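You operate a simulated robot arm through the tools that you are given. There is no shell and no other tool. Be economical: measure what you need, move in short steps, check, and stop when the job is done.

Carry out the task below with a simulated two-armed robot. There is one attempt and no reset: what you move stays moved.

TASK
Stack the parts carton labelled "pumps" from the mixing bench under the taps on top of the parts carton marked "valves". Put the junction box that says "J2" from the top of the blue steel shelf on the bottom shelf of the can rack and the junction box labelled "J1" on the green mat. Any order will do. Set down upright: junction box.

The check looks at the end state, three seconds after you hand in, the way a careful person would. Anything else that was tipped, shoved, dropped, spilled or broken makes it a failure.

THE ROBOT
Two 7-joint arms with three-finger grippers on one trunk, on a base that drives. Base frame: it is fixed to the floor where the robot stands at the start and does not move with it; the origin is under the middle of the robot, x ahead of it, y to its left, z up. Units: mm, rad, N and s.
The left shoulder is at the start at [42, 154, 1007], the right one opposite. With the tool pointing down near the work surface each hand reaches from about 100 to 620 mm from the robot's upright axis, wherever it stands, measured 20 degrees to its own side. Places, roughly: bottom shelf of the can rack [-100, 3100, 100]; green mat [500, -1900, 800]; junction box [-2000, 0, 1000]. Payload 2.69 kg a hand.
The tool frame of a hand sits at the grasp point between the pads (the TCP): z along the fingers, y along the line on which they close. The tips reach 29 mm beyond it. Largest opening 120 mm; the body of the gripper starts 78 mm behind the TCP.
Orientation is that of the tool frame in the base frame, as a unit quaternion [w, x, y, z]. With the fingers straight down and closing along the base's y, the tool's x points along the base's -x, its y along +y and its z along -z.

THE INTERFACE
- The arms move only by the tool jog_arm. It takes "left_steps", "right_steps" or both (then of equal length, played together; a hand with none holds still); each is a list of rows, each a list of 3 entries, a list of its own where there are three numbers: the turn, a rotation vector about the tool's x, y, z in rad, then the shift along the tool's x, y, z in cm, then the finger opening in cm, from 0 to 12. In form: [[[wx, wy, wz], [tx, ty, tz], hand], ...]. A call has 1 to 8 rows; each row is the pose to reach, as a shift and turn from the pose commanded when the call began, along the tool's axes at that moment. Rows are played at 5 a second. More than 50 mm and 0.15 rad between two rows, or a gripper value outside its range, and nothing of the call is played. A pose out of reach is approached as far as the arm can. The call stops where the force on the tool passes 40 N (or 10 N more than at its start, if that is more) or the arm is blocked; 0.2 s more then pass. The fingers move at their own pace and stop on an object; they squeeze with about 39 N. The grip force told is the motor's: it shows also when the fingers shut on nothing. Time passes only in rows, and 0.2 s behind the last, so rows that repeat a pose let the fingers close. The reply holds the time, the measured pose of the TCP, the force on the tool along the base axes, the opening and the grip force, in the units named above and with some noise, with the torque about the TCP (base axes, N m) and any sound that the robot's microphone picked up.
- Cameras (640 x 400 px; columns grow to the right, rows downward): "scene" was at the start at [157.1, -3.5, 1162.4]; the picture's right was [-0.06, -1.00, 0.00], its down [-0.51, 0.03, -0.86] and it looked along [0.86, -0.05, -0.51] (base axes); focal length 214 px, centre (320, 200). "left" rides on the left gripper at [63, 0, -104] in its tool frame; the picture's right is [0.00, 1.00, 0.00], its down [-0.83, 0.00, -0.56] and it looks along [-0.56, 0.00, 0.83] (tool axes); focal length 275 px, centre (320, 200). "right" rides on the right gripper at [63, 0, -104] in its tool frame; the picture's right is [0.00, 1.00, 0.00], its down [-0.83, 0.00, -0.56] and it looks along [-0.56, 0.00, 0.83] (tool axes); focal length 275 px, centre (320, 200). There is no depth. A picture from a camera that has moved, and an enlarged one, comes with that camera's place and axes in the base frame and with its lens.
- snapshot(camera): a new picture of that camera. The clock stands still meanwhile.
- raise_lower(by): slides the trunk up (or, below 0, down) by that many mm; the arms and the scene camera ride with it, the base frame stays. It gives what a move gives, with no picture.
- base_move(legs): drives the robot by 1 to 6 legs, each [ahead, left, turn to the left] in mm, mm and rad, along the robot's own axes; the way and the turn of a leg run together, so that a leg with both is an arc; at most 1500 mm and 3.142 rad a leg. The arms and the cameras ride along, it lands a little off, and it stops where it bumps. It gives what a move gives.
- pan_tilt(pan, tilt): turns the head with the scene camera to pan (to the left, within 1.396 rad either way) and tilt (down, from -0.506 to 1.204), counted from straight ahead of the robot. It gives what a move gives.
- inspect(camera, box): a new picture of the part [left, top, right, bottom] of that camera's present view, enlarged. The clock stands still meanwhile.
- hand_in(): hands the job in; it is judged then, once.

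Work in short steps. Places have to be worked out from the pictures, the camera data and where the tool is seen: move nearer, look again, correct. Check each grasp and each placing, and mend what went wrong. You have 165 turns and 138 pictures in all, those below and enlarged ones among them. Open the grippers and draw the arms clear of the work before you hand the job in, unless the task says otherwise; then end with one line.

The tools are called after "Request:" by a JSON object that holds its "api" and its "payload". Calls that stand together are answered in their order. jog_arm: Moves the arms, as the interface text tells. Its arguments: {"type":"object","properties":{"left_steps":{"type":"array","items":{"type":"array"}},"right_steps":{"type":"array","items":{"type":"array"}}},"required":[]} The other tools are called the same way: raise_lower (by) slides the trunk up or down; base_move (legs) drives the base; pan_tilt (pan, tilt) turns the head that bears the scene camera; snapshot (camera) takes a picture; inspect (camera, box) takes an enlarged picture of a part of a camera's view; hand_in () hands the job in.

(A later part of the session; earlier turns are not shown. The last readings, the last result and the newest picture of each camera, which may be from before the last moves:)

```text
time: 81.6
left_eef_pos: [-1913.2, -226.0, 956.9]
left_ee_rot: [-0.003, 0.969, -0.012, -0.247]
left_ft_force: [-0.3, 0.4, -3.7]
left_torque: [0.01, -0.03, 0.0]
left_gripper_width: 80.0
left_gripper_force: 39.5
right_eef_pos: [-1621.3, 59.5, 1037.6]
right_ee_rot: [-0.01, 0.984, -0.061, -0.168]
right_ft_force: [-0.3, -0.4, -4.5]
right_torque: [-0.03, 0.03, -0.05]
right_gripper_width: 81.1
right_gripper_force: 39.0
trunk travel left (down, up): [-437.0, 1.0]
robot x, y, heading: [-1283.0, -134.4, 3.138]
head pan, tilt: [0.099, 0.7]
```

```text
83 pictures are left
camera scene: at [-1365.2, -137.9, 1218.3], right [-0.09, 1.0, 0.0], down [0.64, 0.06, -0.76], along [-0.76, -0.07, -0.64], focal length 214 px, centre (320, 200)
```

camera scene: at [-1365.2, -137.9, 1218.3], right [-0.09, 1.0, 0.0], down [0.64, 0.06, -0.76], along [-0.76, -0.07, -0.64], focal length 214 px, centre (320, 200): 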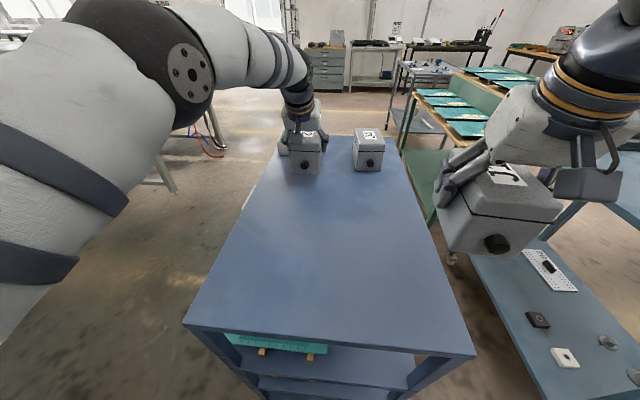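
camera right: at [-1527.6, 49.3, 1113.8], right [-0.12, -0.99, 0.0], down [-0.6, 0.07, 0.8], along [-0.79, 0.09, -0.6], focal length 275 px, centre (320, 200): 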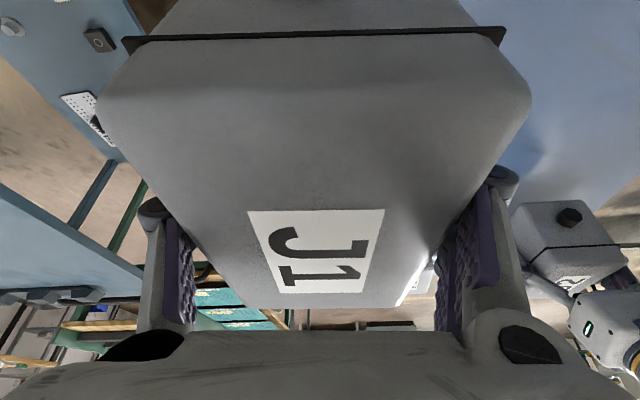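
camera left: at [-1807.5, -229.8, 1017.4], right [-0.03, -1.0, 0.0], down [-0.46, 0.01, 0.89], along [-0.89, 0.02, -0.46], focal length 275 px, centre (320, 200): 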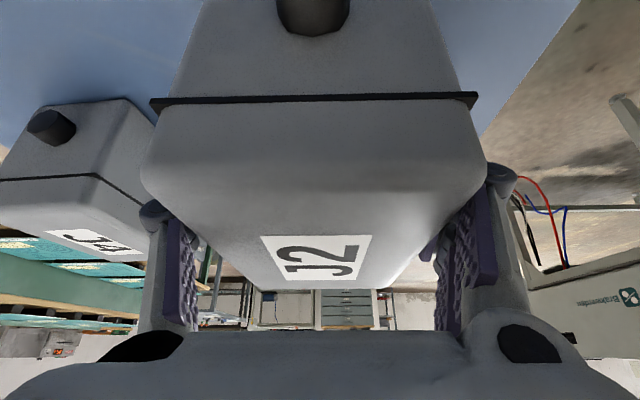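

Both boxes are held. I'll lift and draw J2 back.

Request:
{"api": "jog_arm", "payload": {"left_steps": [[[0, 0, 0], [-1, 0, -2], 0], [[0, 0, 0], [-1.5, 0, -4.5], 0], [[0, 0, 0], [0.5, 0, -7.5], 0], [[0, 0, 0], [3.5, 0, -10], 0], [[0, 0, 0], [7, 0, -12], 0], [[0, 0, 0], [10.5, 0, -14], 0], [[0, 0, 0], [14, 0, -16], 0], [[0, 0, 0], [17, 0, -17.5], 0]]}}

Request:
{"api": "base_move", "payload": {"legs": [[-300, 0, 0], [-400, 0, 0]]}}

Request:
{"api": "pan_tilt", "payload": {"pan": 0, "tilt": 0.4}}

Request:
{"api": "snapshot", "payload": {"camera": "scene"}}

```text
time: 83.4
left_eef_pos: [-1680.9, -232.4, 1028.2]
left_ee_rot: [-0.003, 0.969, -0.012, -0.248]
left_ft_force: [-0.4, 0.5, -4.3]
left_torque: [0.0, 0.01, 0.0]
left_gripper_width: 79.8
left_gripper_force: 39.3
right_eef_pos: [-1621.7, 58.6, 1036.9]
right_ee_rot: [-0.008, 0.984, -0.06, -0.168]
right_ft_force: [-0.1, 0.5, -4.5]
right_torque: [-0.01, 0.05, -0.02]
right_gripper_width: 80.7
right_gripper_force: 39.0
trunk travel left (down, up): [-437.0, 1.0]
robot x, y, heading: [-1281.5, -130.6, 3.134]
head pan, tilt: [0.099, 0.7]
```

```text
time: 87.6
left_eef_pos: [-975.4, -236.5, 1027.8]
left_ee_rot: [-0.002, 0.969, -0.008, -0.247]
left_ft_force: [1.4, -0.9, -4.1]
left_torque: [0.01, -0.03, -0.01]
left_gripper_width: 80.0
left_gripper_force: 39.0
right_eef_pos: [-916.3, 56.1, 1037.6]
right_ee_rot: [-0.008, 0.984, -0.058, -0.168]
right_ft_force: [0.0, 0.3, -4.5]
right_torque: [0.01, 0.02, 0.01]
right_gripper_width: 80.6
right_gripper_force: 39.3
trunk travel left (down, up): [-437.0, 1.0]
robot x, y, heading: [-572.9, -128.2, -3.138]
head pan, tilt: [0.099, 0.7]
```

```text
time: 88.4
left_eef_pos: [-975.9, -236.2, 1027.6]
left_ee_rot: [-0.002, 0.969, -0.008, -0.247]
left_ft_force: [0.3, 0.0, -4.4]
left_torque: [0.01, -0.01, -0.01]
left_gripper_width: 79.9
left_gripper_force: 38.9
right_eef_pos: [-916.3, 55.6, 1038.1]
right_ee_rot: [-0.008, 0.984, -0.058, -0.168]
right_ft_force: [-0.3, 0.4, -5.1]
right_torque: [-0.04, 0.01, 0.01]
right_gripper_width: 80.4
right_gripper_force: 38.8
trunk travel left (down, up): [-437.0, 1.0]
robot x, y, heading: [-574.2, -132.7, -3.139]
head pan, tilt: [0.0, 0.4]
```

```text
82 pictures are left
camera scene: at [-667.4, -131.4, 1245.0], right [0.0, 1.0, 0.0], down [0.39, 0.0, -0.92], along [-0.92, 0.0, -0.39], focal length 214 px, centre (320, 200)
```

scene: 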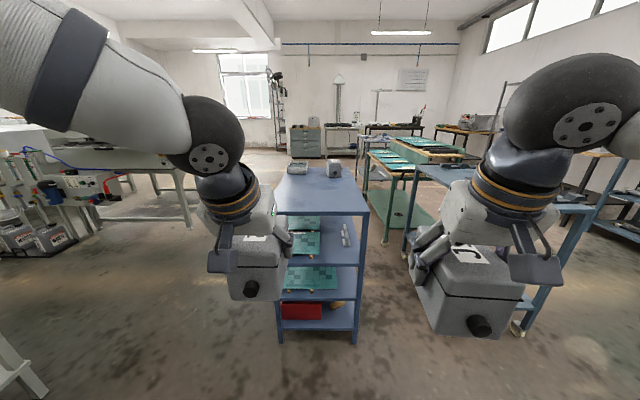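

I'll turn left to face -y and look for the green mat.

Request:
{"api": "base_move", "payload": {"legs": [[0, 0, 1.571]]}}

Request:
{"api": "pan_tilt", "payload": {"pan": 0.5, "tilt": 0.25}}

Request:
{"api": "snapshot", "payload": {"camera": "scene"}}

Request:
{"api": "pan_tilt", "payload": {"pan": 0, "tilt": 0.4}}

Request:
{"api": "snapshot", "payload": {"camera": "scene"}}

```text
time: 92.6
left_eef_pos: [-476.4, -535.3, 1027.4]
left_ee_rot: [0.173, 0.695, 0.675, -0.178]
left_ft_force: [0.5, -0.7, -4.1]
left_torque: [0.03, 0.02, -0.02]
left_gripper_width: 79.8
left_gripper_force: 39.3
right_eef_pos: [-768.1, -472.8, 1037.4]
right_ee_rot: [0.112, 0.741, 0.651, -0.125]
right_ft_force: [0.1, 0.2, -3.8]
right_torque: [-0.06, 0.0, 0.0]
right_gripper_width: 80.4
right_gripper_force: 39.4
trunk travel left (down, up): [-437.0, 1.0]
robot x, y, heading: [-575.6, -133.8, -1.581]
head pan, tilt: [0.0, 0.4]
```

```text
time: 93.5
left_eef_pos: [-476.3, -534.3, 1028.2]
left_ee_rot: [0.173, 0.695, 0.675, -0.178]
left_ft_force: [-0.2, 0.3, -3.4]
left_torque: [-0.01, -0.02, -0.02]
left_gripper_width: 79.5
left_gripper_force: 39.2
right_eef_pos: [-767.4, -473.2, 1037.2]
right_ee_rot: [0.112, 0.74, 0.651, -0.125]
right_ft_force: [-0.6, 0.1, -4.7]
right_torque: [-0.04, -0.01, 0.0]
right_gripper_width: 80.1
right_gripper_force: 38.7
trunk travel left (down, up): [-437.0, 1.0]
robot x, y, heading: [-574.6, -133.9, -1.579]
head pan, tilt: [0.499, 0.25]
```

```text
81 pictures are left
camera scene: at [-527.9, -216.9, 1259.1], right [-0.88, -0.47, 0.0], down [-0.12, 0.22, -0.97], along [0.45, -0.86, -0.25], focal length 214 px, centre (320, 200)
```

scene: 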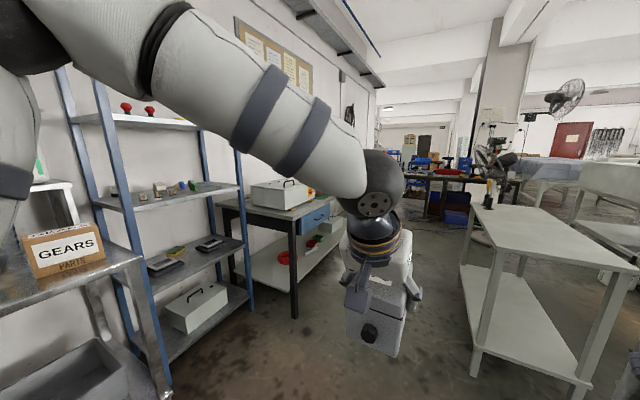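

```text
time: 94.5
left_eef_pos: [-476.3, -535.4, 1027.5]
left_ee_rot: [0.172, 0.695, 0.675, -0.179]
left_ft_force: [1.0, 1.0, -4.6]
left_torque: [0.02, -0.05, 0.03]
left_gripper_width: 80.0
left_gripper_force: 39.5
right_eef_pos: [-769.4, -472.4, 1036.4]
right_ee_rot: [0.112, 0.74, 0.651, -0.125]
right_ft_force: [0.9, 0.7, -4.6]
right_torque: [-0.04, 0.02, -0.02]
right_gripper_width: 80.3
right_gripper_force: 38.6
trunk travel left (down, up): [-437.0, 1.0]
robot x, y, heading: [-576.7, -132.6, -1.582]
head pan, tilt: [0.0, 0.4]
```

```text
80 pictures are left
camera scene: at [-572.5, -227.0, 1245.1], right [-1.0, 0.01, 0.0], down [0.0, 0.39, -0.92], along [-0.01, -0.92, -0.39], focal length 214 px, centre (320, 200)
```

scene: 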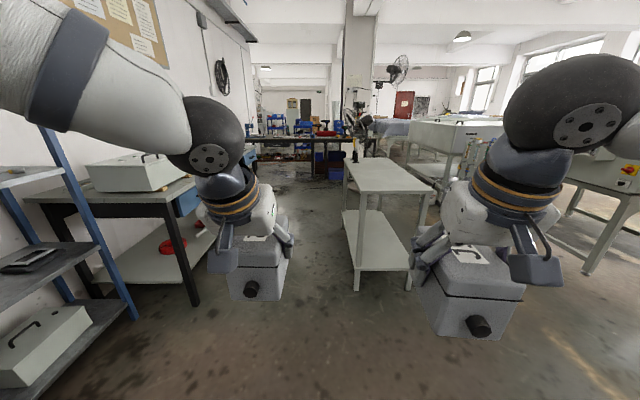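

The aisle runs between the white cart (x<-865) and the table (x>278). I'll drive down it to y≈-1850 and look towards the table.

Request:
{"api": "base_move", "payload": {"legs": [[0, 250, 0], [900, 0, 0], [830, 0, 0]]}}

Request:
{"api": "pan_tilt", "payload": {"pan": 1.35, "tilt": 0.5}}

Request:
{"api": "snapshot", "payload": {"camera": "scene"}}

```text
time: 105.4
left_eef_pos: [-206.3, -2267.8, 1027.8]
left_ee_rot: [0.176, 0.686, 0.684, -0.175]
left_ft_force: [-1.5, 0.5, -4.6]
left_torque: [0.02, 0.01, -0.02]
left_gripper_width: 79.9
left_gripper_force: 38.6
right_eef_pos: [-499.2, -2211.5, 1036.7]
right_ee_rot: [0.113, 0.732, 0.661, -0.123]
right_ft_force: [-0.1, -0.2, -4.9]
right_torque: [-0.04, 0.0, -0.03]
right_gripper_width: 79.9
right_gripper_force: 39.0
trunk travel left (down, up): [-437.0, 1.0]
robot x, y, heading: [-315.4, -1867.4, -1.551]
head pan, tilt: [0.0, 0.4]
```

```text
time: 106.9
left_eef_pos: [-205.9, -2267.9, 1028.6]
left_ee_rot: [0.176, 0.685, 0.684, -0.176]
left_ft_force: [0.5, -0.6, -4.8]
left_torque: [0.02, -0.02, 0.01]
left_gripper_width: 80.0
left_gripper_force: 39.1
right_eef_pos: [-498.6, -2211.5, 1038.0]
right_ee_rot: [0.113, 0.732, 0.661, -0.123]
right_ft_force: [0.0, -0.3, -4.4]
right_torque: [-0.03, -0.02, 0.0]
right_gripper_width: 80.2
right_gripper_force: 38.7
trunk travel left (down, up): [-437.0, 1.0]
robot x, y, heading: [-312.9, -1866.5, -1.557]
head pan, tilt: [1.349, 0.499]
```

```text
79 pictures are left
camera scene: at [-222.6, -1887.4, 1236.0], right [-0.2, -0.98, 0.0], down [-0.47, 0.1, -0.88], along [0.86, -0.18, -0.48], focal length 214 px, centre (320, 200)
```

scene: 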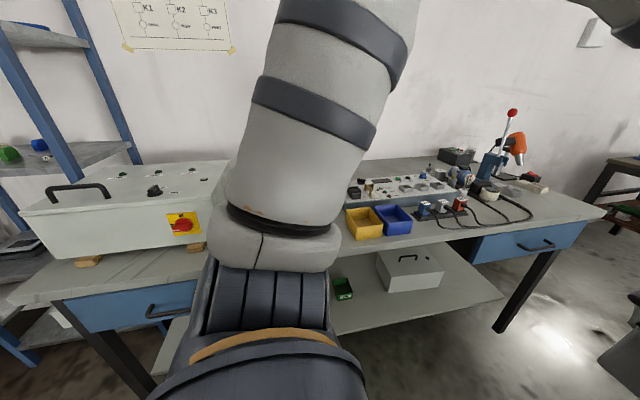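

I'll step 80 mm away from the table, turn to face it and look again.

Request:
{"api": "base_move", "payload": {"legs": [[0, -80, 0], [0, 0, 1.557]]}}

Request:
{"api": "pan_tilt", "payload": {"pan": 0, "tilt": 0.5}}

Request:
{"api": "snapshot", "payload": {"camera": "scene"}}

Request:
{"api": "snapshot", "payload": {"camera": "right"}}

```text
time: 112.0
left_eef_pos: [4.9, -1761.2, 1027.3]
left_ee_rot: [0.248, 0.003, 0.969, -0.001]
left_ft_force: [-0.3, 0.0, -3.9]
left_torque: [-0.02, 0.03, 0.03]
left_gripper_width: 79.7
left_gripper_force: 39.4
right_eef_pos: [-51.5, -2053.8, 1036.5]
right_ee_rot: [0.168, 0.052, 0.984, -0.007]
right_ft_force: [0.2, -0.4, -4.1]
right_torque: [0.02, -0.01, -0.02]
right_gripper_width: 80.1
right_gripper_force: 38.9
trunk travel left (down, up): [-437.0, 1.0]
robot x, y, heading: [-396.9, -1869.4, 0.018]
head pan, tilt: [1.349, 0.499]
```

```text
time: 113.5
left_eef_pos: [3.3, -1761.9, 1028.0]
left_ee_rot: [0.248, 0.003, 0.969, 0.0]
left_ft_force: [0.7, -0.1, -4.1]
left_torque: [0.0, 0.02, 0.04]
left_gripper_width: 79.6
left_gripper_force: 39.0
right_eef_pos: [-52.6, -2054.1, 1037.2]
right_ee_rot: [0.168, 0.052, 0.984, -0.007]
right_ft_force: [0.4, -0.4, -4.1]
right_torque: [0.01, -0.05, -0.01]
right_gripper_width: 80.0
right_gripper_force: 39.1
trunk travel left (down, up): [-437.0, 1.0]
robot x, y, heading: [-395.9, -1869.1, 0.015]
head pan, tilt: [0.0, 0.499]
```

```text
78 pictures are left
camera scene: at [-298.4, -1865.9, 1236.0], right [0.01, -1.0, 0.0], down [-0.48, -0.01, -0.88], along [0.88, 0.01, -0.48], focal length 214 px, centre (320, 200)
```

scene: 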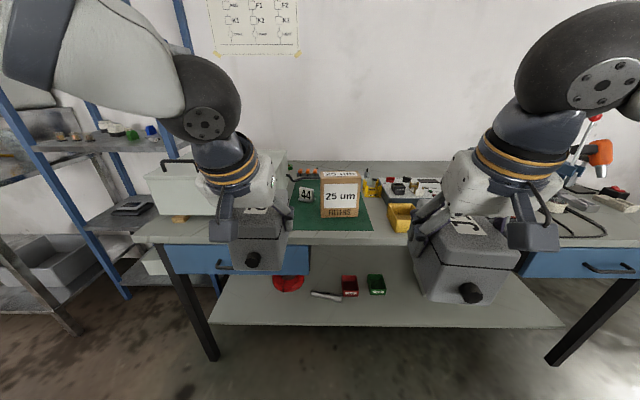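

```text
77 pictures are left
camera right: at [-145.1, -2043.5, 1113.6], right [0.1, 0.99, 0.0], down [0.6, -0.06, 0.8], along [0.8, -0.08, -0.6], focal length 275 px, centre (320, 200)
```

right: 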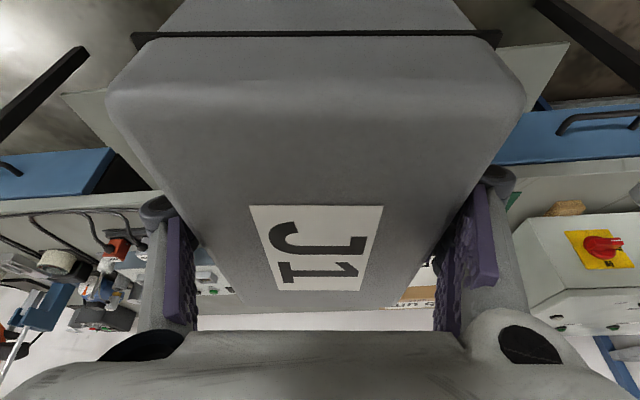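

The green mat lies ahead with a "25 um" carton and a "44" block on it. I'll zoom in to find free space.

Request:
{"api": "inspect", "payload": {"camera": "scene", "box": [270, 150, 430, 250]}}

```text
4.00 times, centred on (350, 200) of scene
camera zoom: at [-298.4, -1865.9, 1236.0], right [0.01, -1.0, 0.0], down [-0.48, -0.01, -0.88], along [0.88, 0.01, -0.48], focal length 858 px, centre (200, 200)
```

zoom: 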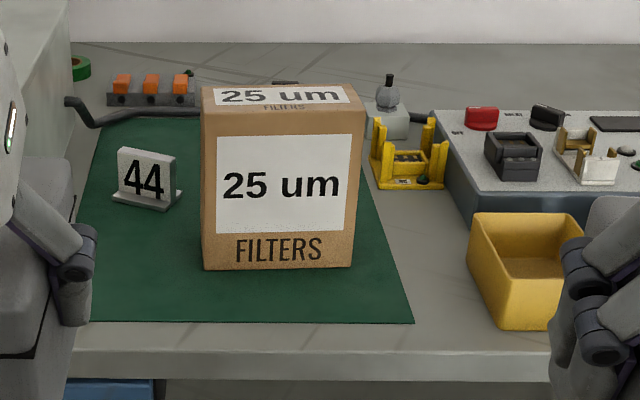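

Free mat area is left-front of the filters carton, around (355, -1787). I'll tuck J2 back and up, raise J1, then move the base closer.

Request:
{"api": "jog_arm", "payload": {"left_steps": [[[0, 0, 0], [1.5, 0, -2.4], 0], [[0, 0, 0], [3.1, 0, -4.8], 0], [[0, 0, 0], [4.7, 0, -7.2], 0], [[0, 0, 0], [6.3, 0, -9.6], 0], [[0, 0, 0], [7.9, 0, -12], 0], [[0, 0, 0], [9.3, 0, -14.2], 0]], "right_steps": [[[0, 0, 0], [-0.3, 0, -1], 0], [[0, 0, 0], [-0.7, 0, -2], 0], [[0, 0, 0], [-1, 0, -3], 0], [[0, 0, 0], [-1.4, 0, -4], 0], [[0, 0, 0], [-1.7, 0, -5], 0], [[0, 0, 0], [-2, 0, -5.65], 0]]}}

Request:
{"api": "base_move", "payload": {"legs": [[0, 110, 0], [230, 0, 0]]}}

Request:
{"api": "snapshot", "payload": {"camera": "scene"}}

Request:
{"api": "inspect", "payload": {"camera": "scene", "box": [240, 130, 440, 280]}}

```text
time: 114.9
left_eef_pos: [-145.3, -1758.9, 1108.5]
left_ee_rot: [0.248, 0.004, 0.969, -0.001]
left_ft_force: [-1.1, 0.3, -4.7]
left_torque: [-0.04, 0.0, 0.0]
left_gripper_width: 79.7
left_gripper_force: 38.8
right_eef_pos: [-53.4, -2054.8, 1098.0]
right_ee_rot: [0.167, 0.052, 0.984, -0.007]
right_ft_force: [0.6, -0.6, -4.3]
right_torque: [-0.01, -0.05, -0.01]
right_gripper_width: 80.1
right_gripper_force: 39.1
trunk travel left (down, up): [-437.0, 1.0]
robot x, y, heading: [-396.3, -1871.4, 0.009]
head pan, tilt: [0.0, 0.499]
```

```text
time: 117.7
left_eef_pos: [79.3, -1645.7, 1107.8]
left_ee_rot: [0.248, 0.004, 0.969, -0.001]
left_ft_force: [1.3, 0.3, -4.1]
left_torque: [0.01, 0.04, 0.02]
left_gripper_width: 79.8
left_gripper_force: 38.7
right_eef_pos: [172.0, -1940.0, 1097.7]
right_ee_rot: [0.167, 0.052, 0.984, -0.008]
right_ft_force: [1.0, -0.5, -4.8]
right_torque: [0.03, -0.02, -0.03]
right_gripper_width: 79.5
right_gripper_force: 39.0
trunk travel left (down, up): [-437.0, 1.0]
robot x, y, heading: [-172.5, -1758.4, 0.011]
head pan, tilt: [0.0, 0.499]
```

```text
75 pictures are left
camera scene: at [-73.3, -1752.5, 1236.0], right [0.01, -1.0, 0.0], down [-0.48, -0.01, -0.88], along [0.88, 0.01, -0.48], focal length 214 px, centre (320, 200)
```

scene: 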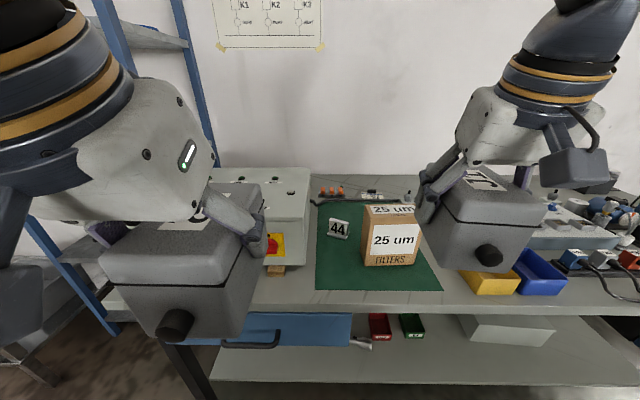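

```text
2.67 times, centred on (340, 205) of scene
camera zoom: at [-73.3, -1752.5, 1236.0], right [0.01, -1.0, 0.0], down [-0.48, -0.01, -0.88], along [0.88, 0.01, -0.48], focal length 572 px, centre (267, 187)
```

zoom: 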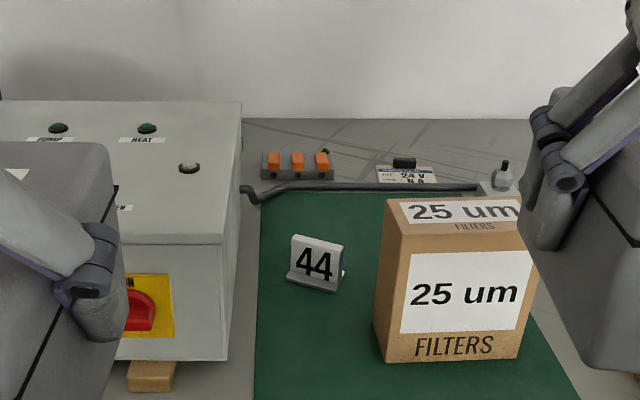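

The mat spans about x≥264, y from -2034 to -1740, at z≈816. I'll place J1 with its centre near (334, -1800), keeping the fingers ahead of the carton and machine fronts; first I move above the spot and square the yaw.

Request:
{"api": "jog_arm", "payload": {"right_steps": [[[-0.007, 0, -0.02], [-2, 2.5, 0.7], 0], [[-0.014, 0, -0.04], [-4.6, 5.6, 1.65], 0], [[-0.021, 0, -0.06], [-7.3, 8.7, 2.6], 0], [[-0.028, 0, -0.08], [-9.9, 11.8, 3.5], 0], [[-0.035, 0, -0.1], [-11.9, 14.2, 4.25], 0], [[-0.035, 0, -0.1], [-12.9, 15.5, 4.6], 0]]}}

Request:
{"api": "snapshot", "payload": {"camera": "scene"}}

Request:
{"api": "snapshot", "payload": {"camera": "right"}}

```text
time: 119.1
left_eef_pos: [78.4, -1645.0, 1107.3]
left_ee_rot: [0.247, 0.003, 0.969, -0.001]
left_ft_force: [-0.3, 0.0, -4.1]
left_torque: [0.01, 0.06, 0.02]
left_gripper_width: 79.7
left_gripper_force: 39.2
right_eef_pos: [327.7, -1799.3, 1097.1]
right_ee_rot: [0.168, 0.001, 0.986, 0.001]
right_ft_force: [-0.6, 0.9, -4.0]
right_torque: [-0.01, -0.07, -0.02]
right_gripper_width: 79.7
right_gripper_force: 38.8
trunk travel left (down, up): [-437.0, 1.0]
robot x, y, heading: [-173.9, -1753.1, 0.012]
head pan, tilt: [0.0, 0.499]
```

```text
73 pictures are left
camera scene: at [-73.6, -1752.2, 1236.0], right [0.01, -1.0, 0.0], down [-0.48, -0.01, -0.88], along [0.88, 0.01, -0.48], focal length 214 px, centre (320, 200)
```

scene: 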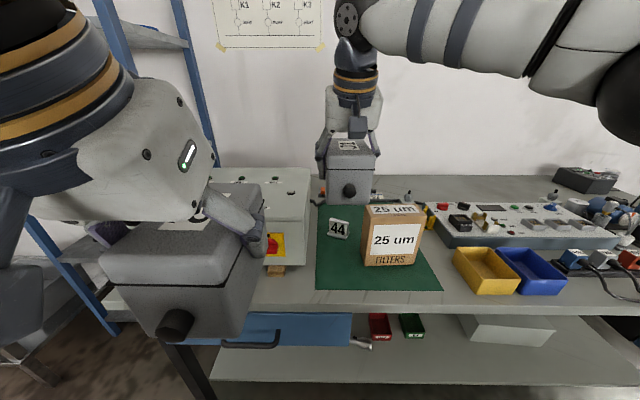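

```text
72 pictures are left
camera right: at [233.7, -1799.4, 1174.3], right [0.0, 1.0, 0.0], down [0.6, 0.0, 0.8], along [0.8, 0.0, -0.6], focal length 275 px, centre (320, 200)
```

right: 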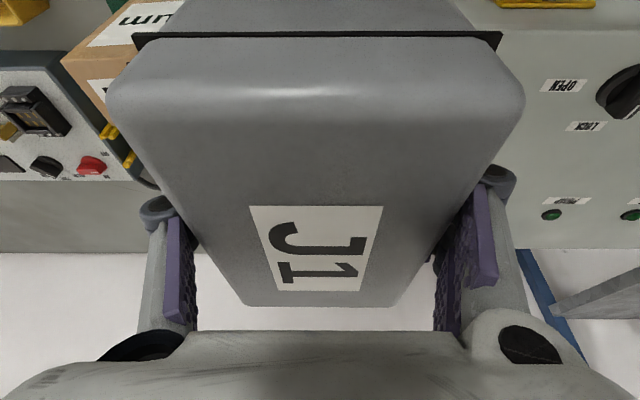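

I'll lower 120 mm and check the gaps.

Request:
{"api": "jog_arm", "payload": {"right_steps": [[[0, 0, 0], [1, 0, 2.83], 0], [[0, 0, 0], [2, 0, 5.65], 0], [[0, 0, 0], [3, 0, 8.48], 0], [[0, 0, 0], [4, 0, 11.3], 0]]}}

Request:
{"api": "inspect", "payload": {"camera": "scene", "box": [240, 150, 440, 300]}}

```text
time: 120.1
left_eef_pos: [79.6, -1646.1, 1107.8]
left_ee_rot: [0.247, 0.003, 0.969, -0.001]
left_ft_force: [-0.5, 0.3, -4.3]
left_torque: [-0.01, 0.04, 0.0]
left_gripper_width: 79.6
left_gripper_force: 39.0
right_eef_pos: [325.9, -1800.7, 975.6]
right_ee_rot: [0.168, 0.001, 0.986, 0.001]
right_ft_force: [0.7, -0.7, -5.0]
right_torque: [0.02, -0.02, 0.01]
right_gripper_width: 79.8
right_gripper_force: 39.3
trunk travel left (down, up): [-437.0, 1.0]
robot x, y, heading: [-171.4, -1753.0, 0.013]
head pan, tilt: [0.0, 0.499]
```

```text
2.67 times, centred on (340, 225) of scene
camera zoom: at [-73.3, -1752.5, 1235.9], right [0.01, -1.0, 0.0], down [-0.48, -0.01, -0.88], along [0.88, 0.01, -0.48], focal length 572 px, centre (267, 133)
```

zoom: 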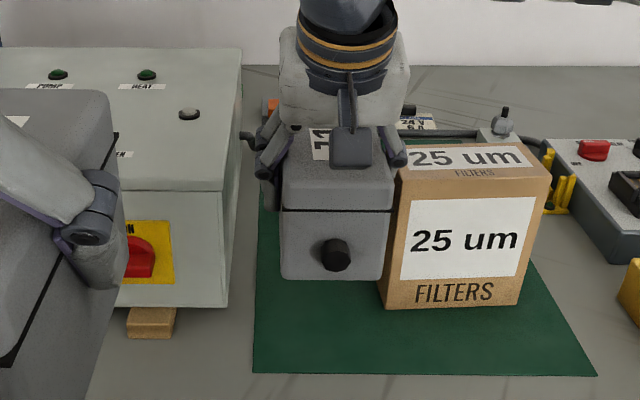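

J1 is at y -1847…-1761 with gaps of about 20 mm each side. I'll lower 68 mm, then creep to contact.

Request:
{"api": "jog_arm", "payload": {"right_steps": [[[0, 0, 0], [0.8, 0, 2.26], 0], [[0, 0, 0], [1.6, 0, 4.52], 0], [[0, 0, 0], [2.27, 0, 6.4], 0], [[0, 0, 0], [2.27, 0, 6.4], 0]]}}

Request:
{"api": "inspect", "payload": {"camera": "scene", "box": [240, 150, 440, 300]}}

```text
time: 121.1
left_eef_pos: [78.1, -1645.7, 1107.8]
left_ee_rot: [0.248, 0.002, 0.969, 0.0]
left_ft_force: [0.2, 0.4, -5.0]
left_torque: [0.0, 0.0, 0.01]
left_gripper_width: 79.6
left_gripper_force: 38.9
right_eef_pos: [324.9, -1799.6, 908.3]
right_ee_rot: [0.168, 0.001, 0.986, 0.0]
right_ft_force: [1.1, 0.9, -5.3]
right_torque: [-0.04, -0.07, 0.01]
right_gripper_width: 79.9
right_gripper_force: 39.4
trunk travel left (down, up): [-437.0, 1.0]
robot x, y, heading: [-172.5, -1755.1, 0.011]
head pan, tilt: [0.0, 0.499]
```

```text
2.67 times, centred on (340, 225) of scene
camera zoom: at [-73.9, -1752.5, 1236.0], right [0.01, -1.0, 0.0], down [-0.48, -0.01, -0.88], along [0.88, 0.01, -0.48], focal length 572 px, centre (267, 133)
```

zoom: 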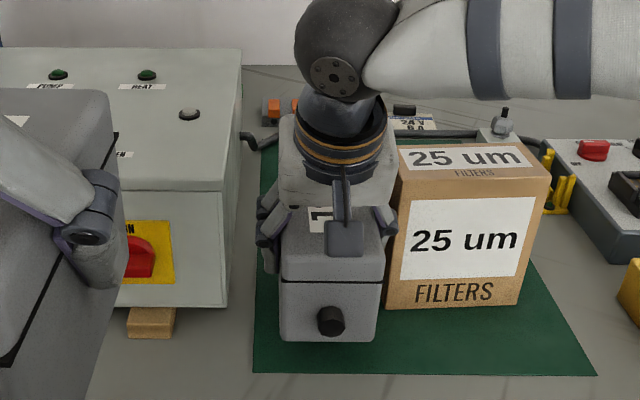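

About 6 mm to go; creeping down in 2 mm rows.

Request:
{"api": "jog_arm", "payload": {"right_steps": [[[0, 0, 0], [0.07, 0, 0.19], 0], [[0, 0, 0], [0.13, 0, 0.38], 0], [[0, 0, 0], [0.2, 0, 0.57], 0]]}}

```text
time: 121.9
left_eef_pos: [78.6, -1646.1, 1107.0]
left_ee_rot: [0.248, 0.004, 0.969, -0.001]
left_ft_force: [-0.8, -0.1, -4.4]
left_torque: [0.01, 0.04, 0.02]
left_gripper_width: 79.6
left_gripper_force: 39.0
right_eef_pos: [323.7, -1800.7, 902.1]
right_ee_rot: [0.167, 0.001, 0.986, 0.001]
right_ft_force: [-0.1, 0.4, -3.9]
right_torque: [0.0, -0.04, -0.03]
right_gripper_width: 79.7
right_gripper_force: 39.0
trunk travel left (down, up): [-437.0, 1.0]
robot x, y, heading: [-170.8, -1754.1, 0.008]
head pan, tilt: [0.0, 0.499]
```

No contact yet (-3.9 N). Creeping on.

Request:
{"api": "jog_arm", "payload": {"right_steps": [[[0, 0, 0], [0.07, 0, 0.19], 0], [[0, 0, 0], [0.13, 0, 0.38], 0], [[0, 0, 0], [0.2, 0, 0.57], 0]]}}

Request:
{"api": "inspect", "payload": {"camera": "scene", "box": [240, 150, 440, 300]}}

```text
time: 122.7
left_eef_pos: [79.6, -1644.8, 1107.5]
left_ee_rot: [0.248, 0.004, 0.969, -0.001]
left_ft_force: [-0.1, 0.6, -3.9]
left_torque: [0.0, 0.01, -0.02]
left_gripper_width: 79.7
left_gripper_force: 39.2
right_eef_pos: [323.6, -1802.0, 896.4]
right_ee_rot: [0.168, 0.0, 0.986, 0.001]
right_ft_force: [0.6, 0.6, -4.7]
right_torque: [-0.02, -0.05, 0.02]
right_gripper_width: 80.1
right_gripper_force: 38.8
trunk travel left (down, up): [-437.0, 1.0]
robot x, y, heading: [-168.0, -1755.2, 0.012]
head pan, tilt: [0.0, 0.499]
```

```text
2.67 times, centred on (340, 225) of scene
camera zoom: at [-73.7, -1752.5, 1236.0], right [0.01, -1.0, 0.0], down [-0.48, -0.01, -0.88], along [0.88, 0.01, -0.48], focal length 572 px, centre (267, 133)
```

zoom: 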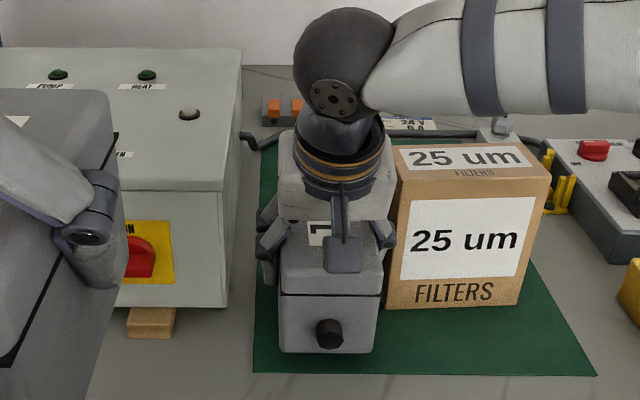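

Still hanging free (-4.7 N). I'll continue in 1.5–2 mm rows.

Request:
{"api": "jog_arm", "payload": {"right_steps": [[[0, 0, 0], [0.06, 0, 0.17], 0], [[0, 0, 0], [0.12, 0, 0.34], 0], [[0, 0, 0], [0.17, 0, 0.47], 0]]}}

Request:
{"api": "jog_arm", "payload": {"right_steps": [[[0, 0, 0], [0.04, 0, 0.1], 0], [[0, 0, 0], [0.08, 0, 0.22], 0]]}}

```text
time: 123.5
left_eef_pos: [78.8, -1645.9, 1106.9]
left_ee_rot: [0.248, 0.004, 0.969, -0.001]
left_ft_force: [-0.1, 0.7, -4.4]
left_torque: [0.01, 0.03, 0.0]
left_gripper_width: 79.7
left_gripper_force: 38.8
right_eef_pos: [325.6, -1800.5, 892.2]
right_ee_rot: [0.168, 0.001, 0.986, 0.0]
right_ft_force: [0.0, -0.1, -4.0]
right_torque: [0.0, -0.03, 0.0]
right_gripper_width: 79.6
right_gripper_force: 38.8
trunk travel left (down, up): [-437.0, 1.0]
robot x, y, heading: [-172.9, -1757.4, 0.016]
head pan, tilt: [0.0, 0.499]
```

```text
time: 124.1
left_eef_pos: [78.6, -1645.0, 1107.5]
left_ee_rot: [0.248, 0.003, 0.969, -0.001]
left_ft_force: [0.2, -0.5, -3.1]
left_torque: [0.0, 0.01, -0.01]
left_gripper_width: 79.7
left_gripper_force: 39.0
right_eef_pos: [325.2, -1801.2, 889.3]
right_ee_rot: [0.167, 0.0, 0.986, 0.001]
right_ft_force: [-0.2, 1.2, -3.5]
right_torque: [-0.02, -0.03, 0.02]
right_gripper_width: 79.9
right_gripper_force: 39.0
trunk travel left (down, up): [-437.0, 1.0]
robot x, y, heading: [-173.1, -1756.0, 0.014]
head pan, tilt: [0.0, 0.499]
```

Request:
{"api": "jog_arm", "payload": {"right_steps": [[[0, 0, 0], [0.04, 0, 0.1], 0], [[0, 0, 0], [0.08, 0, 0.22], 0], [[0, 0, 0], [0.11, 0, 0.33], 0]]}}

Request:
{"api": "inspect", "payload": {"camera": "scene", "box": [270, 200, 410, 300]}}

```text
time: 124.9
left_eef_pos: [79.4, -1644.9, 1107.1]
left_ee_rot: [0.248, 0.004, 0.969, -0.001]
left_ft_force: [0.3, -0.3, -3.7]
left_torque: [-0.02, 0.0, -0.01]
left_gripper_width: 79.8
left_gripper_force: 39.2
right_eef_pos: [322.7, -1800.4, 887.1]
right_ee_rot: [0.168, 0.001, 0.986, 0.001]
right_ft_force: [0.2, -0.1, -4.6]
right_torque: [-0.02, -0.06, 0.01]
right_gripper_width: 79.6
right_gripper_force: 39.5
trunk travel left (down, up): [-437.0, 1.0]
robot x, y, heading: [-171.1, -1756.1, 0.014]
head pan, tilt: [0.0, 0.499]
```

```text
4.00 times, centred on (340, 250) of scene
camera zoom: at [-73.7, -1752.4, 1236.0], right [0.01, -1.0, 0.0], down [-0.48, -0.01, -0.88], along [0.88, 0.01, -0.48], focal length 858 px, centre (240, 0)
```

zoom: 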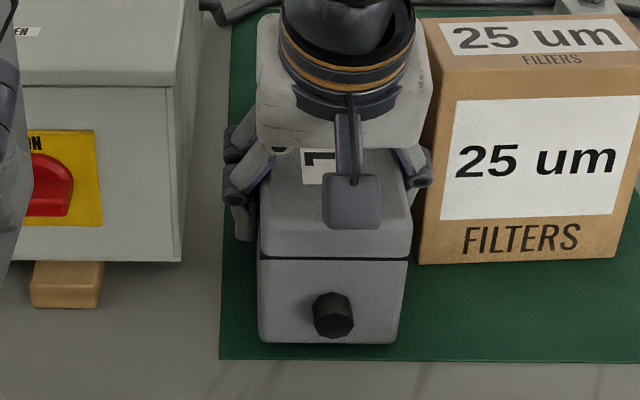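

J1's margin to the mat's front edge is small, so I'll shift it 6 mm ahead and 5 mm left, then go on lowering.

Request:
{"api": "jog_arm", "payload": {"right_steps": [[[0, 0, 0], [-0.57, 0.5, 0.2], 0], [[0, 0, 0], [-0.5, 0.5, 0.4], 0], [[0, 0, 0], [-0.44, 0.5, 0.58], 0], [[0, 0, 0], [-0.4, 0.5, 0.7], 0]]}}

Request:
{"api": "jog_arm", "payload": {"right_steps": [[[0, 0, 0], [0.04, 0, 0.1], 0], [[0, 0, 0], [0.08, 0, 0.22], 0], [[0, 0, 0], [0.11, 0, 0.33], 0]]}}

```text
time: 125.9
left_eef_pos: [79.0, -1647.0, 1108.0]
left_ee_rot: [0.248, 0.004, 0.969, -0.001]
left_ft_force: [0.4, 0.3, -3.7]
left_torque: [0.01, 0.01, 0.02]
left_gripper_width: 79.6
left_gripper_force: 39.0
right_eef_pos: [330.8, -1795.6, 882.1]
right_ee_rot: [0.168, 0.0, 0.986, 0.001]
right_ft_force: [1.1, 0.7, -2.0]
right_torque: [-0.09, 0.09, -0.06]
right_gripper_width: 79.7
right_gripper_force: 38.8
trunk travel left (down, up): [-437.0, 1.0]
robot x, y, heading: [-172.7, -1756.6, 0.014]
head pan, tilt: [0.0, 0.499]
```

```text
time: 126.7
left_eef_pos: [76.1, -1644.7, 1109.0]
left_ee_rot: [0.25, 0.004, 0.968, -0.001]
left_ft_force: [0.4, 0.0, -3.6]
left_torque: [0.0, 0.05, 0.03]
left_gripper_width: 79.6
left_gripper_force: 39.3
right_eef_pos: [329.5, -1796.8, 881.6]
right_ee_rot: [0.171, 0.0, 0.985, 0.002]
right_ft_force: [-2.3, -0.3, 24.0]
right_torque: [-1.17, 1.97, -0.1]
right_gripper_width: 79.9
right_gripper_force: 39.7
trunk travel left (down, up): [-437.0, 1.0]
robot x, y, heading: [-175.4, -1757.0, 0.009]
head pan, tilt: [0.0, 0.499]
```

Contact is at the front-right bottom corner. I'll ease up 2.5 mm and open a little so the box settles flat.

Request:
{"api": "jog_arm", "payload": {"right_steps": [[[0, 0, 0], [-0.08, 0, -0.24], 0], [[0, 0, 0], [-0.08, 0, -0.24], 8.3], [[0, 0, 0], [-0.08, 0, -0.24], 8.8], [[0, 0, 0], [-0.08, 0, -0.24], 9.2], [[0, 0, 0], [-0.08, 0, -0.24], 9.2]]}}

Request:
{"api": "inspect", "payload": {"camera": "scene", "box": [270, 200, 410, 300]}}

Request:
{"api": "snapshot", "payload": {"camera": "right"}}

```text
time: 127.9
left_eef_pos: [78.7, -1646.4, 1108.3]
left_ee_rot: [0.249, 0.003, 0.969, -0.001]
left_ft_force: [0.1, 0.1, -3.9]
left_torque: [0.03, 0.03, -0.01]
left_gripper_width: 79.8
left_gripper_force: 38.9
right_eef_pos: [329.6, -1794.5, 879.8]
right_ee_rot: [0.168, 0.001, 0.986, 0.0]
right_ft_force: [-0.9, -0.6, -0.2]
right_torque: [0.0, 0.0, -0.03]
right_gripper_width: 92.2
right_gripper_force: 0.0
trunk travel left (down, up): [-437.0, 1.0]
robot x, y, heading: [-170.0, -1752.1, 0.008]
head pan, tilt: [0.0, 0.499]
```

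```text
4.00 times, centred on (340, 250) of scene
camera zoom: at [-74.0, -1752.5, 1236.0], right [0.01, -1.0, 0.0], down [-0.48, -0.01, -0.88], along [0.88, 0.01, -0.48], focal length 858 px, centre (240, 0)
```

zoom: 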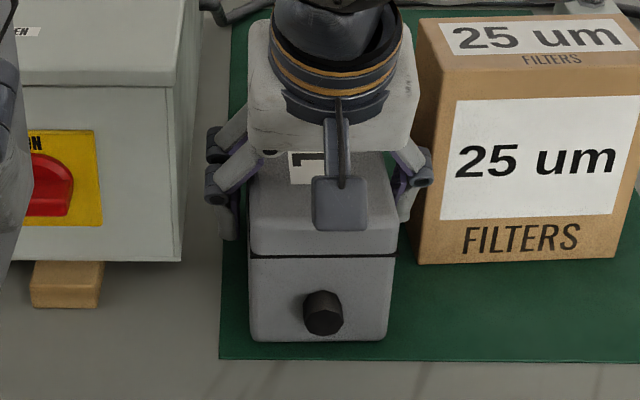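

```text
66 pictures are left
camera right: at [236.1, -1795.0, 956.3], right [0.0, 1.0, 0.0], down [0.6, 0.0, 0.8], along [0.8, 0.0, -0.6], focal length 275 px, centre (320, 200)
```

right: 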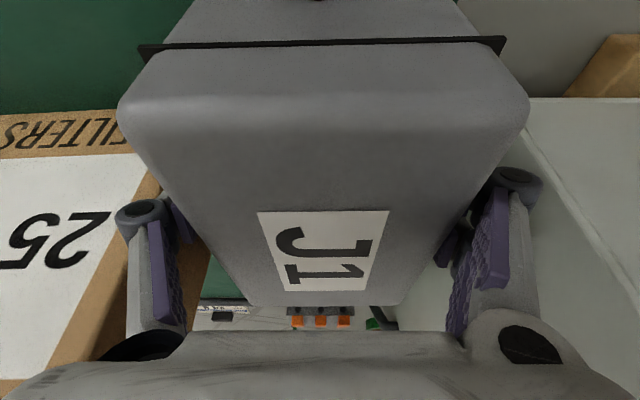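

J1 stands flat on the mat. I'll open slightly more and rise straight up.

Request:
{"api": "jog_arm", "payload": {"right_steps": [[[0, 0, 0], [0, 0, 0], 9.8], [[0, 0, 0], [-0.33, 0, -0.94], 9.8], [[0, 0, 0], [-1, 0, -2.83], 9.8], [[0, 0, 0], [-2.3, 0, -6.6], 9.8], [[0, 0, 0], [-3.7, 0, -10.4], 9.8], [[0, 0, 0], [-5, 0, -14.1], 9.8], [[0, 0, 0], [-6.3, 0, -17.9], 9.8], [[0, 0, 0], [-7.5, 0, -21], 9.8]]}}

Request:
{"api": "inspect", "payload": {"camera": "scene", "box": [240, 150, 440, 300]}}

```text
time: 129.7
left_eef_pos: [79.6, -1644.9, 1107.6]
left_ee_rot: [0.248, 0.003, 0.969, 0.0]
left_ft_force: [-0.1, 0.3, -4.6]
left_torque: [0.01, 0.01, -0.01]
left_gripper_width: 80.0
left_gripper_force: 39.1
right_eef_pos: [331.5, -1796.8, 1104.9]
right_ee_rot: [0.168, 0.0, 0.986, 0.001]
right_ft_force: [0.0, 0.2, 1.1]
right_torque: [0.01, -0.03, -0.01]
right_gripper_width: 98.0
right_gripper_force: 0.0
trunk travel left (down, up): [-437.0, 1.0]
robot x, y, heading: [-169.8, -1753.0, 0.015]
head pan, tilt: [0.0, 0.499]
```

```text
2.67 times, centred on (340, 225) of scene
camera zoom: at [-74.4, -1752.2, 1236.1], right [0.01, -1.0, 0.0], down [-0.48, -0.01, -0.88], along [0.88, 0.01, -0.48], focal length 572 px, centre (267, 133)
```

zoom: 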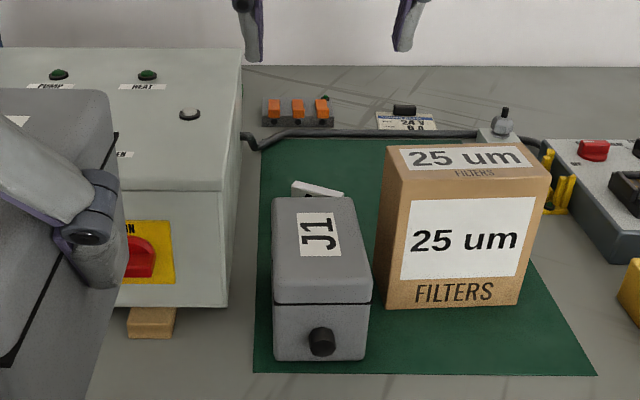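

J1 is placed cleanly and the "44" block stands untouched. I'll retract the right hand, back off and turn towards the can rack.

Request:
{"api": "jog_arm", "payload": {"right_steps": [[[0, 0, 0], [4, 0, -1.4], 9.8], [[0, 0, 0], [8, 0, -2.8], 9.8], [[0, 0, 0], [12, 0, -4.2], 9.8], [[0, 0, 0], [16, 0, -5.6], 9.8], [[0, -0.0, 0], [19, -3, -6.7], 9.8], [[0, 0, 0], [19, -7, -6.7], 9.8]]}}

Request:
{"api": "base_move", "payload": {"legs": [[-330, 0, 0], [0, 0, 1.56]]}}

Request:
{"api": "base_move", "payload": {"legs": [[1400, 0, 0], [1400, 0, 0], [800, 0, 0]]}}

Request:
{"api": "pan_tilt", "payload": {"pan": 0, "tilt": 0.4}}

Request:
{"api": "snapshot", "payload": {"camera": "scene"}}

```text
time: 131.1
left_eef_pos: [78.7, -1646.6, 1107.4]
left_ee_rot: [0.248, 0.004, 0.969, 0.0]
left_ft_force: [0.0, -0.7, -4.5]
left_torque: [0.01, 0.05, 0.01]
left_gripper_width: 79.7
left_gripper_force: 38.6
right_eef_pos: [130.7, -1865.2, 1102.6]
right_ee_rot: [0.167, 0.0, 0.986, 0.0]
right_ft_force: [-0.9, -0.3, 0.3]
right_torque: [0.0, 0.02, 0.02]
right_gripper_width: 97.9
right_gripper_force: 0.1
trunk travel left (down, up): [-437.0, 1.0]
robot x, y, heading: [-170.7, -1758.8, 0.014]
head pan, tilt: [0.0, 0.499]
```

```text
time: 137.1
left_eef_pos: [-606.2, -1509.6, 1107.4]
left_ee_rot: [0.177, -0.679, 0.69, 0.174]
left_ft_force: [0.4, -0.2, -3.9]
left_torque: [-0.02, -0.01, -0.01]
left_gripper_width: 79.7
left_gripper_force: 39.6
right_eef_pos: [-387.2, -1458.5, 1103.3]
right_ee_rot: [0.118, -0.694, 0.7, 0.119]
right_ft_force: [0.0, 0.2, -0.6]
right_torque: [0.02, -0.01, 0.01]
right_gripper_width: 98.1
right_gripper_force: 0.0
trunk travel left (down, up): [-437.0, 1.0]
robot x, y, heading: [-502.1, -1761.1, 1.576]
head pan, tilt: [0.0, 0.499]
```

```text
time: 154.8
left_eef_pos: [-753.7, 2140.5, 1107.6]
left_ee_rot: [-0.172, 0.698, -0.672, -0.179]
left_ft_force: [0.8, 0.8, -4.5]
left_torque: [-0.03, -0.02, -0.01]
left_gripper_width: 79.8
left_gripper_force: 38.8
right_eef_pos: [-538.0, 2201.3, 1102.8]
right_ee_rot: [-0.116, 0.712, -0.682, -0.122]
right_ft_force: [0.3, -0.3, -0.6]
right_torque: [0.0, 0.04, 0.01]
right_gripper_width: 97.8
right_gripper_force: 0.0
trunk travel left (down, up): [-437.0, 1.0]
robot x, y, heading: [-632.6, 1895.3, 1.626]
head pan, tilt: [0.0, 0.499]
```

```text
time: 155.4
left_eef_pos: [-753.9, 2139.1, 1107.6]
left_ee_rot: [-0.172, 0.697, -0.673, -0.178]
left_ft_force: [0.3, 0.4, -4.7]
left_torque: [-0.03, -0.01, -0.03]
left_gripper_width: 79.8
left_gripper_force: 39.1
right_eef_pos: [-537.7, 2201.3, 1103.7]
right_ee_rot: [-0.115, 0.713, -0.681, -0.122]
right_ft_force: [-1.3, -0.2, 0.2]
right_torque: [0.04, 0.01, 0.0]
right_gripper_width: 97.9
right_gripper_force: 0.1
trunk travel left (down, up): [-437.0, 1.0]
robot x, y, heading: [-632.7, 1896.5, 1.626]
head pan, tilt: [0.0, 0.4]
```

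```text
64 pictures are left
camera scene: at [-634.8, 1991.4, 1245.1], right [1.0, 0.06, 0.0], down [0.02, -0.39, -0.92], along [-0.05, 0.92, -0.39], focal length 214 px, centre (320, 200)
```

scene: 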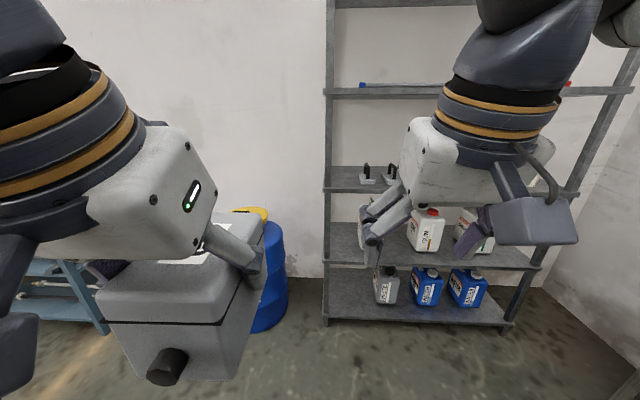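

The rack front is at y≈2925, its bottom shelf at z≈90, the next one at about 460; the left third (x from -620 to -400) of the bottom shelf is free. I'll square up, shift right, and lower the trunk at a safe distance.

Request:
{"api": "base_move", "payload": {"legs": [[0, 0, -0.055], [0, -230, 0], [200, 0, 0]]}}

Request:
{"api": "raise_lower", "payload": {"by": -250}}

Request:
{"api": "raise_lower", "payload": {"by": -180}}

Request:
{"api": "pan_tilt", "payload": {"pan": 0.1, "tilt": 0.45}}

Request:
{"api": "snapshot", "payload": {"camera": "scene"}}

Request:
{"api": "snapshot", "payload": {"camera": "left"}}

```text
time: 159.4
left_eef_pos: [-508.0, 2341.9, 1106.9]
left_ee_rot: [0.177, -0.678, 0.692, 0.173]
left_ft_force: [-0.3, 0.3, -3.9]
left_torque: [-0.03, -0.03, 0.01]
left_gripper_width: 79.9
left_gripper_force: 38.7
right_eef_pos: [-289.1, 2391.1, 1103.8]
right_ee_rot: [0.118, -0.693, 0.701, 0.119]
right_ft_force: [-0.1, 0.3, 0.4]
right_torque: [-0.01, -0.02, -0.01]
right_gripper_width: 98.0
right_gripper_force: 0.0
trunk travel left (down, up): [-437.0, 1.0]
robot x, y, heading: [-400.5, 2091.3, 1.57]
head pan, tilt: [0.0, 0.4]
```

```text
time: 160.8
left_eef_pos: [-511.2, 2345.6, 980.2]
left_ee_rot: [0.167, -0.684, 0.689, 0.169]
left_ft_force: [-2.2, 5.6, -8.2]
left_torque: [-0.25, -0.07, 0.0]
left_gripper_width: 79.6
left_gripper_force: 39.0
right_eef_pos: [-290.2, 2393.8, 977.3]
right_ee_rot: [0.113, -0.694, 0.702, 0.113]
right_ft_force: [-0.5, 0.1, -0.3]
right_torque: [-0.03, -0.01, 0.0]
right_gripper_width: 98.1
right_gripper_force: 0.1
trunk travel left (down, up): [-317.0, 121.0]
robot x, y, heading: [-401.6, 2093.4, 1.574]
head pan, tilt: [0.0, 0.4]
stopped: the force on the tool passed its limit at 69 N (the readings are from after the stop); the commanded pose is now the measured one
```

```text
time: 161.3
left_eef_pos: [-514.1, 2347.7, 965.6]
left_ee_rot: [-0.164, 0.688, -0.687, -0.168]
left_ft_force: [-1.2, 4.3, -10.2]
left_torque: [-0.13, 0.04, 0.05]
left_gripper_width: 79.5
left_gripper_force: 39.0
right_eef_pos: [-288.8, 2394.0, 962.4]
right_ee_rot: [0.11, -0.694, 0.703, 0.111]
right_ft_force: [0.5, -0.3, 0.7]
right_torque: [-0.01, 0.02, 0.02]
right_gripper_width: 98.0
right_gripper_force: 0.0
trunk travel left (down, up): [-302.0, 136.0]
robot x, y, heading: [-402.3, 2085.8, 1.57]
head pan, tilt: [0.0, 0.4]
stopped: the force on the tool passed its limit at 48 N (the readings are from after the stop); the commanded pose is now the measured one
```

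```text
time: 162.0
left_eef_pos: [-514.1, 2347.6, 966.0]
left_ee_rot: [-0.164, 0.688, -0.687, -0.168]
left_ft_force: [-0.5, -0.5, -4.0]
left_torque: [-0.01, 0.0, -0.02]
left_gripper_width: 79.6
left_gripper_force: 38.7
right_eef_pos: [-288.9, 2394.0, 963.2]
right_ee_rot: [0.111, -0.694, 0.703, 0.112]
right_ft_force: [0.2, 0.2, -0.4]
right_torque: [-0.02, 0.01, 0.01]
right_gripper_width: 97.9
right_gripper_force: 0.1
trunk travel left (down, up): [-302.0, 136.0]
robot x, y, heading: [-400.6, 2089.1, 1.568]
head pan, tilt: [0.099, 0.45]
```

```text
63 pictures are left
camera scene: at [-400.5, 2277.1, 1092.5], right [1.0, 0.02, 0.0], down [0.01, -0.4, -0.92], along [-0.02, 0.92, -0.4], focal length 214 px, centre (320, 200)
```

scene: 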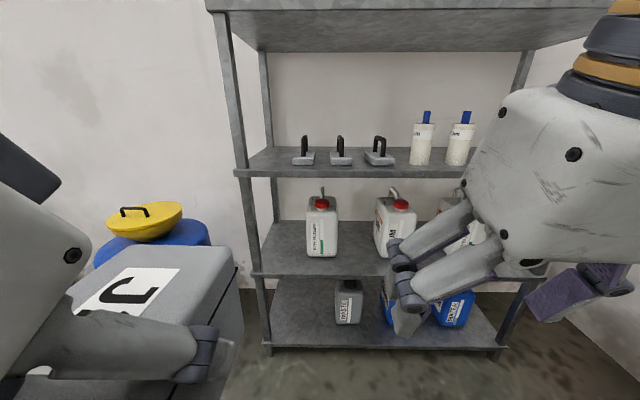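

```text
62 pictures are left
camera left: at [-512.5, 2244.0, 1030.7], right [-1.0, 0.0, 0.01], down [0.01, 0.49, 0.87], along [0.0, 0.87, -0.49], focal length 275 px, centre (320, 200)
```

left: 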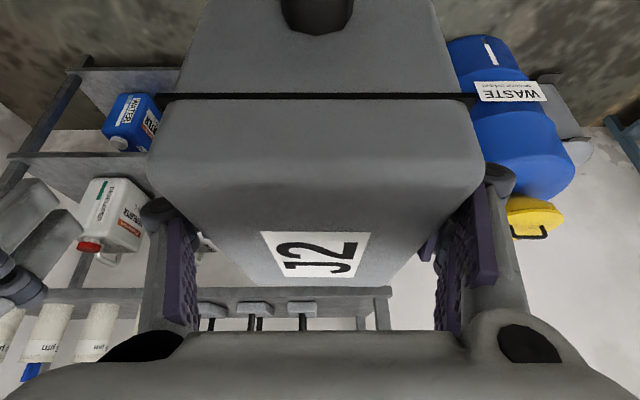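

The trunk stopped because the tucked hands met the robot's own lower body. I'll extend both hands forward first.

Request:
{"api": "jog_arm", "payload": {"left_steps": [[[0, 0, 0], [-3.5, 0, 1.8], 0], [[0, 0, 0], [-7.4, 0, 3.8], 0], [[0, 0, 0], [-11.3, 0, 5.8], 0], [[0, 0, 0], [-15.3, 0, 7.9], 0], [[0, 0, 0], [-19.2, 0, 9.9], 0], [[0, 0, 0], [-23.1, 0, 11.9], 0]], "right_steps": [[[0, 0, 0], [-3, 0, 1], 9.8], [[0, 0, 0], [-6.2, 0, 2], 9.8], [[0, 0, 0], [-9.4, 0, 3.1], 9.8], [[0, 0, 0], [-12.6, 0, 4.1], 9.8], [[0, 0, 0], [-15.8, 0, 5.2], 9.8], [[0, 0, 0], [-19, 0, 6.2], 9.8]]}}

Request:
{"api": "snapshot", "payload": {"camera": "scene"}}

```text
time: 163.4
left_eef_pos: [-511.4, 2609.1, 967.4]
left_ee_rot: [-0.164, 0.688, -0.687, -0.168]
left_ft_force: [-1.0, 0.9, -4.3]
left_torque: [-0.05, 0.01, 0.02]
left_gripper_width: 79.9
left_gripper_force: 39.2
right_eef_pos: [-287.4, 2592.6, 964.4]
right_ee_rot: [0.111, -0.694, 0.703, 0.111]
right_ft_force: [0.1, -0.3, 0.9]
right_torque: [-0.04, -0.03, -0.02]
right_gripper_width: 97.9
right_gripper_force: 0.1
trunk travel left (down, up): [-302.0, 136.0]
robot x, y, heading: [-405.9, 2086.9, 1.575]
head pan, tilt: [0.099, 0.45]
```

```text
61 pictures are left
camera scene: at [-407.9, 2276.9, 1088.5], right [0.99, 0.1, 0.0], down [0.04, -0.43, -0.9], along [-0.09, 0.9, -0.44], focal length 214 px, centre (320, 200)
```

scene: 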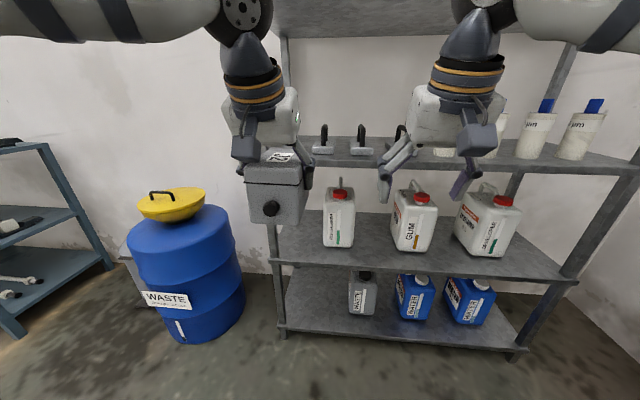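

I'll zoom on the bottom shelf to get its height and the gap.

Request:
{"api": "inspect", "payload": {"camera": "scene", "box": [240, 220, 400, 370]}}

Request:
{"api": "raise_lower", "payload": {"by": -100}}

```text
2.67 times, centred on (320, 295) of scene
camera zoom: at [-407.9, 2276.9, 1088.5], right [0.99, 0.1, 0.0], down [0.04, -0.43, -0.9], along [-0.09, 0.9, -0.44], focal length 572 px, centre (320, -53)
```

zoom: 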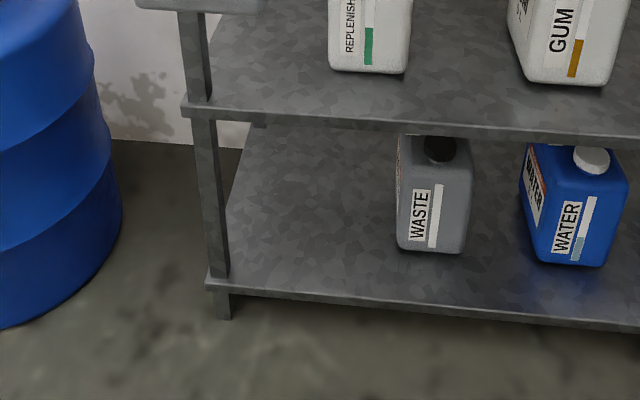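

```text
time: 164.7
left_eef_pos: [-513.2, 2608.2, 867.2]
left_ee_rot: [-0.166, 0.687, -0.687, -0.168]
left_ft_force: [-0.4, 0.1, -4.4]
left_torque: [0.0, 0.03, 0.0]
left_gripper_width: 79.8
left_gripper_force: 38.9
right_eef_pos: [-285.9, 2593.9, 863.2]
right_ee_rot: [0.112, -0.694, 0.702, 0.111]
right_ft_force: [0.3, 0.5, -0.1]
right_torque: [0.02, -0.01, 0.03]
right_gripper_width: 98.2
right_gripper_force: 0.1
trunk travel left (down, up): [-202.0, 236.0]
robot x, y, heading: [-400.8, 2089.2, 1.574]
head pan, tilt: [0.099, 0.45]
```

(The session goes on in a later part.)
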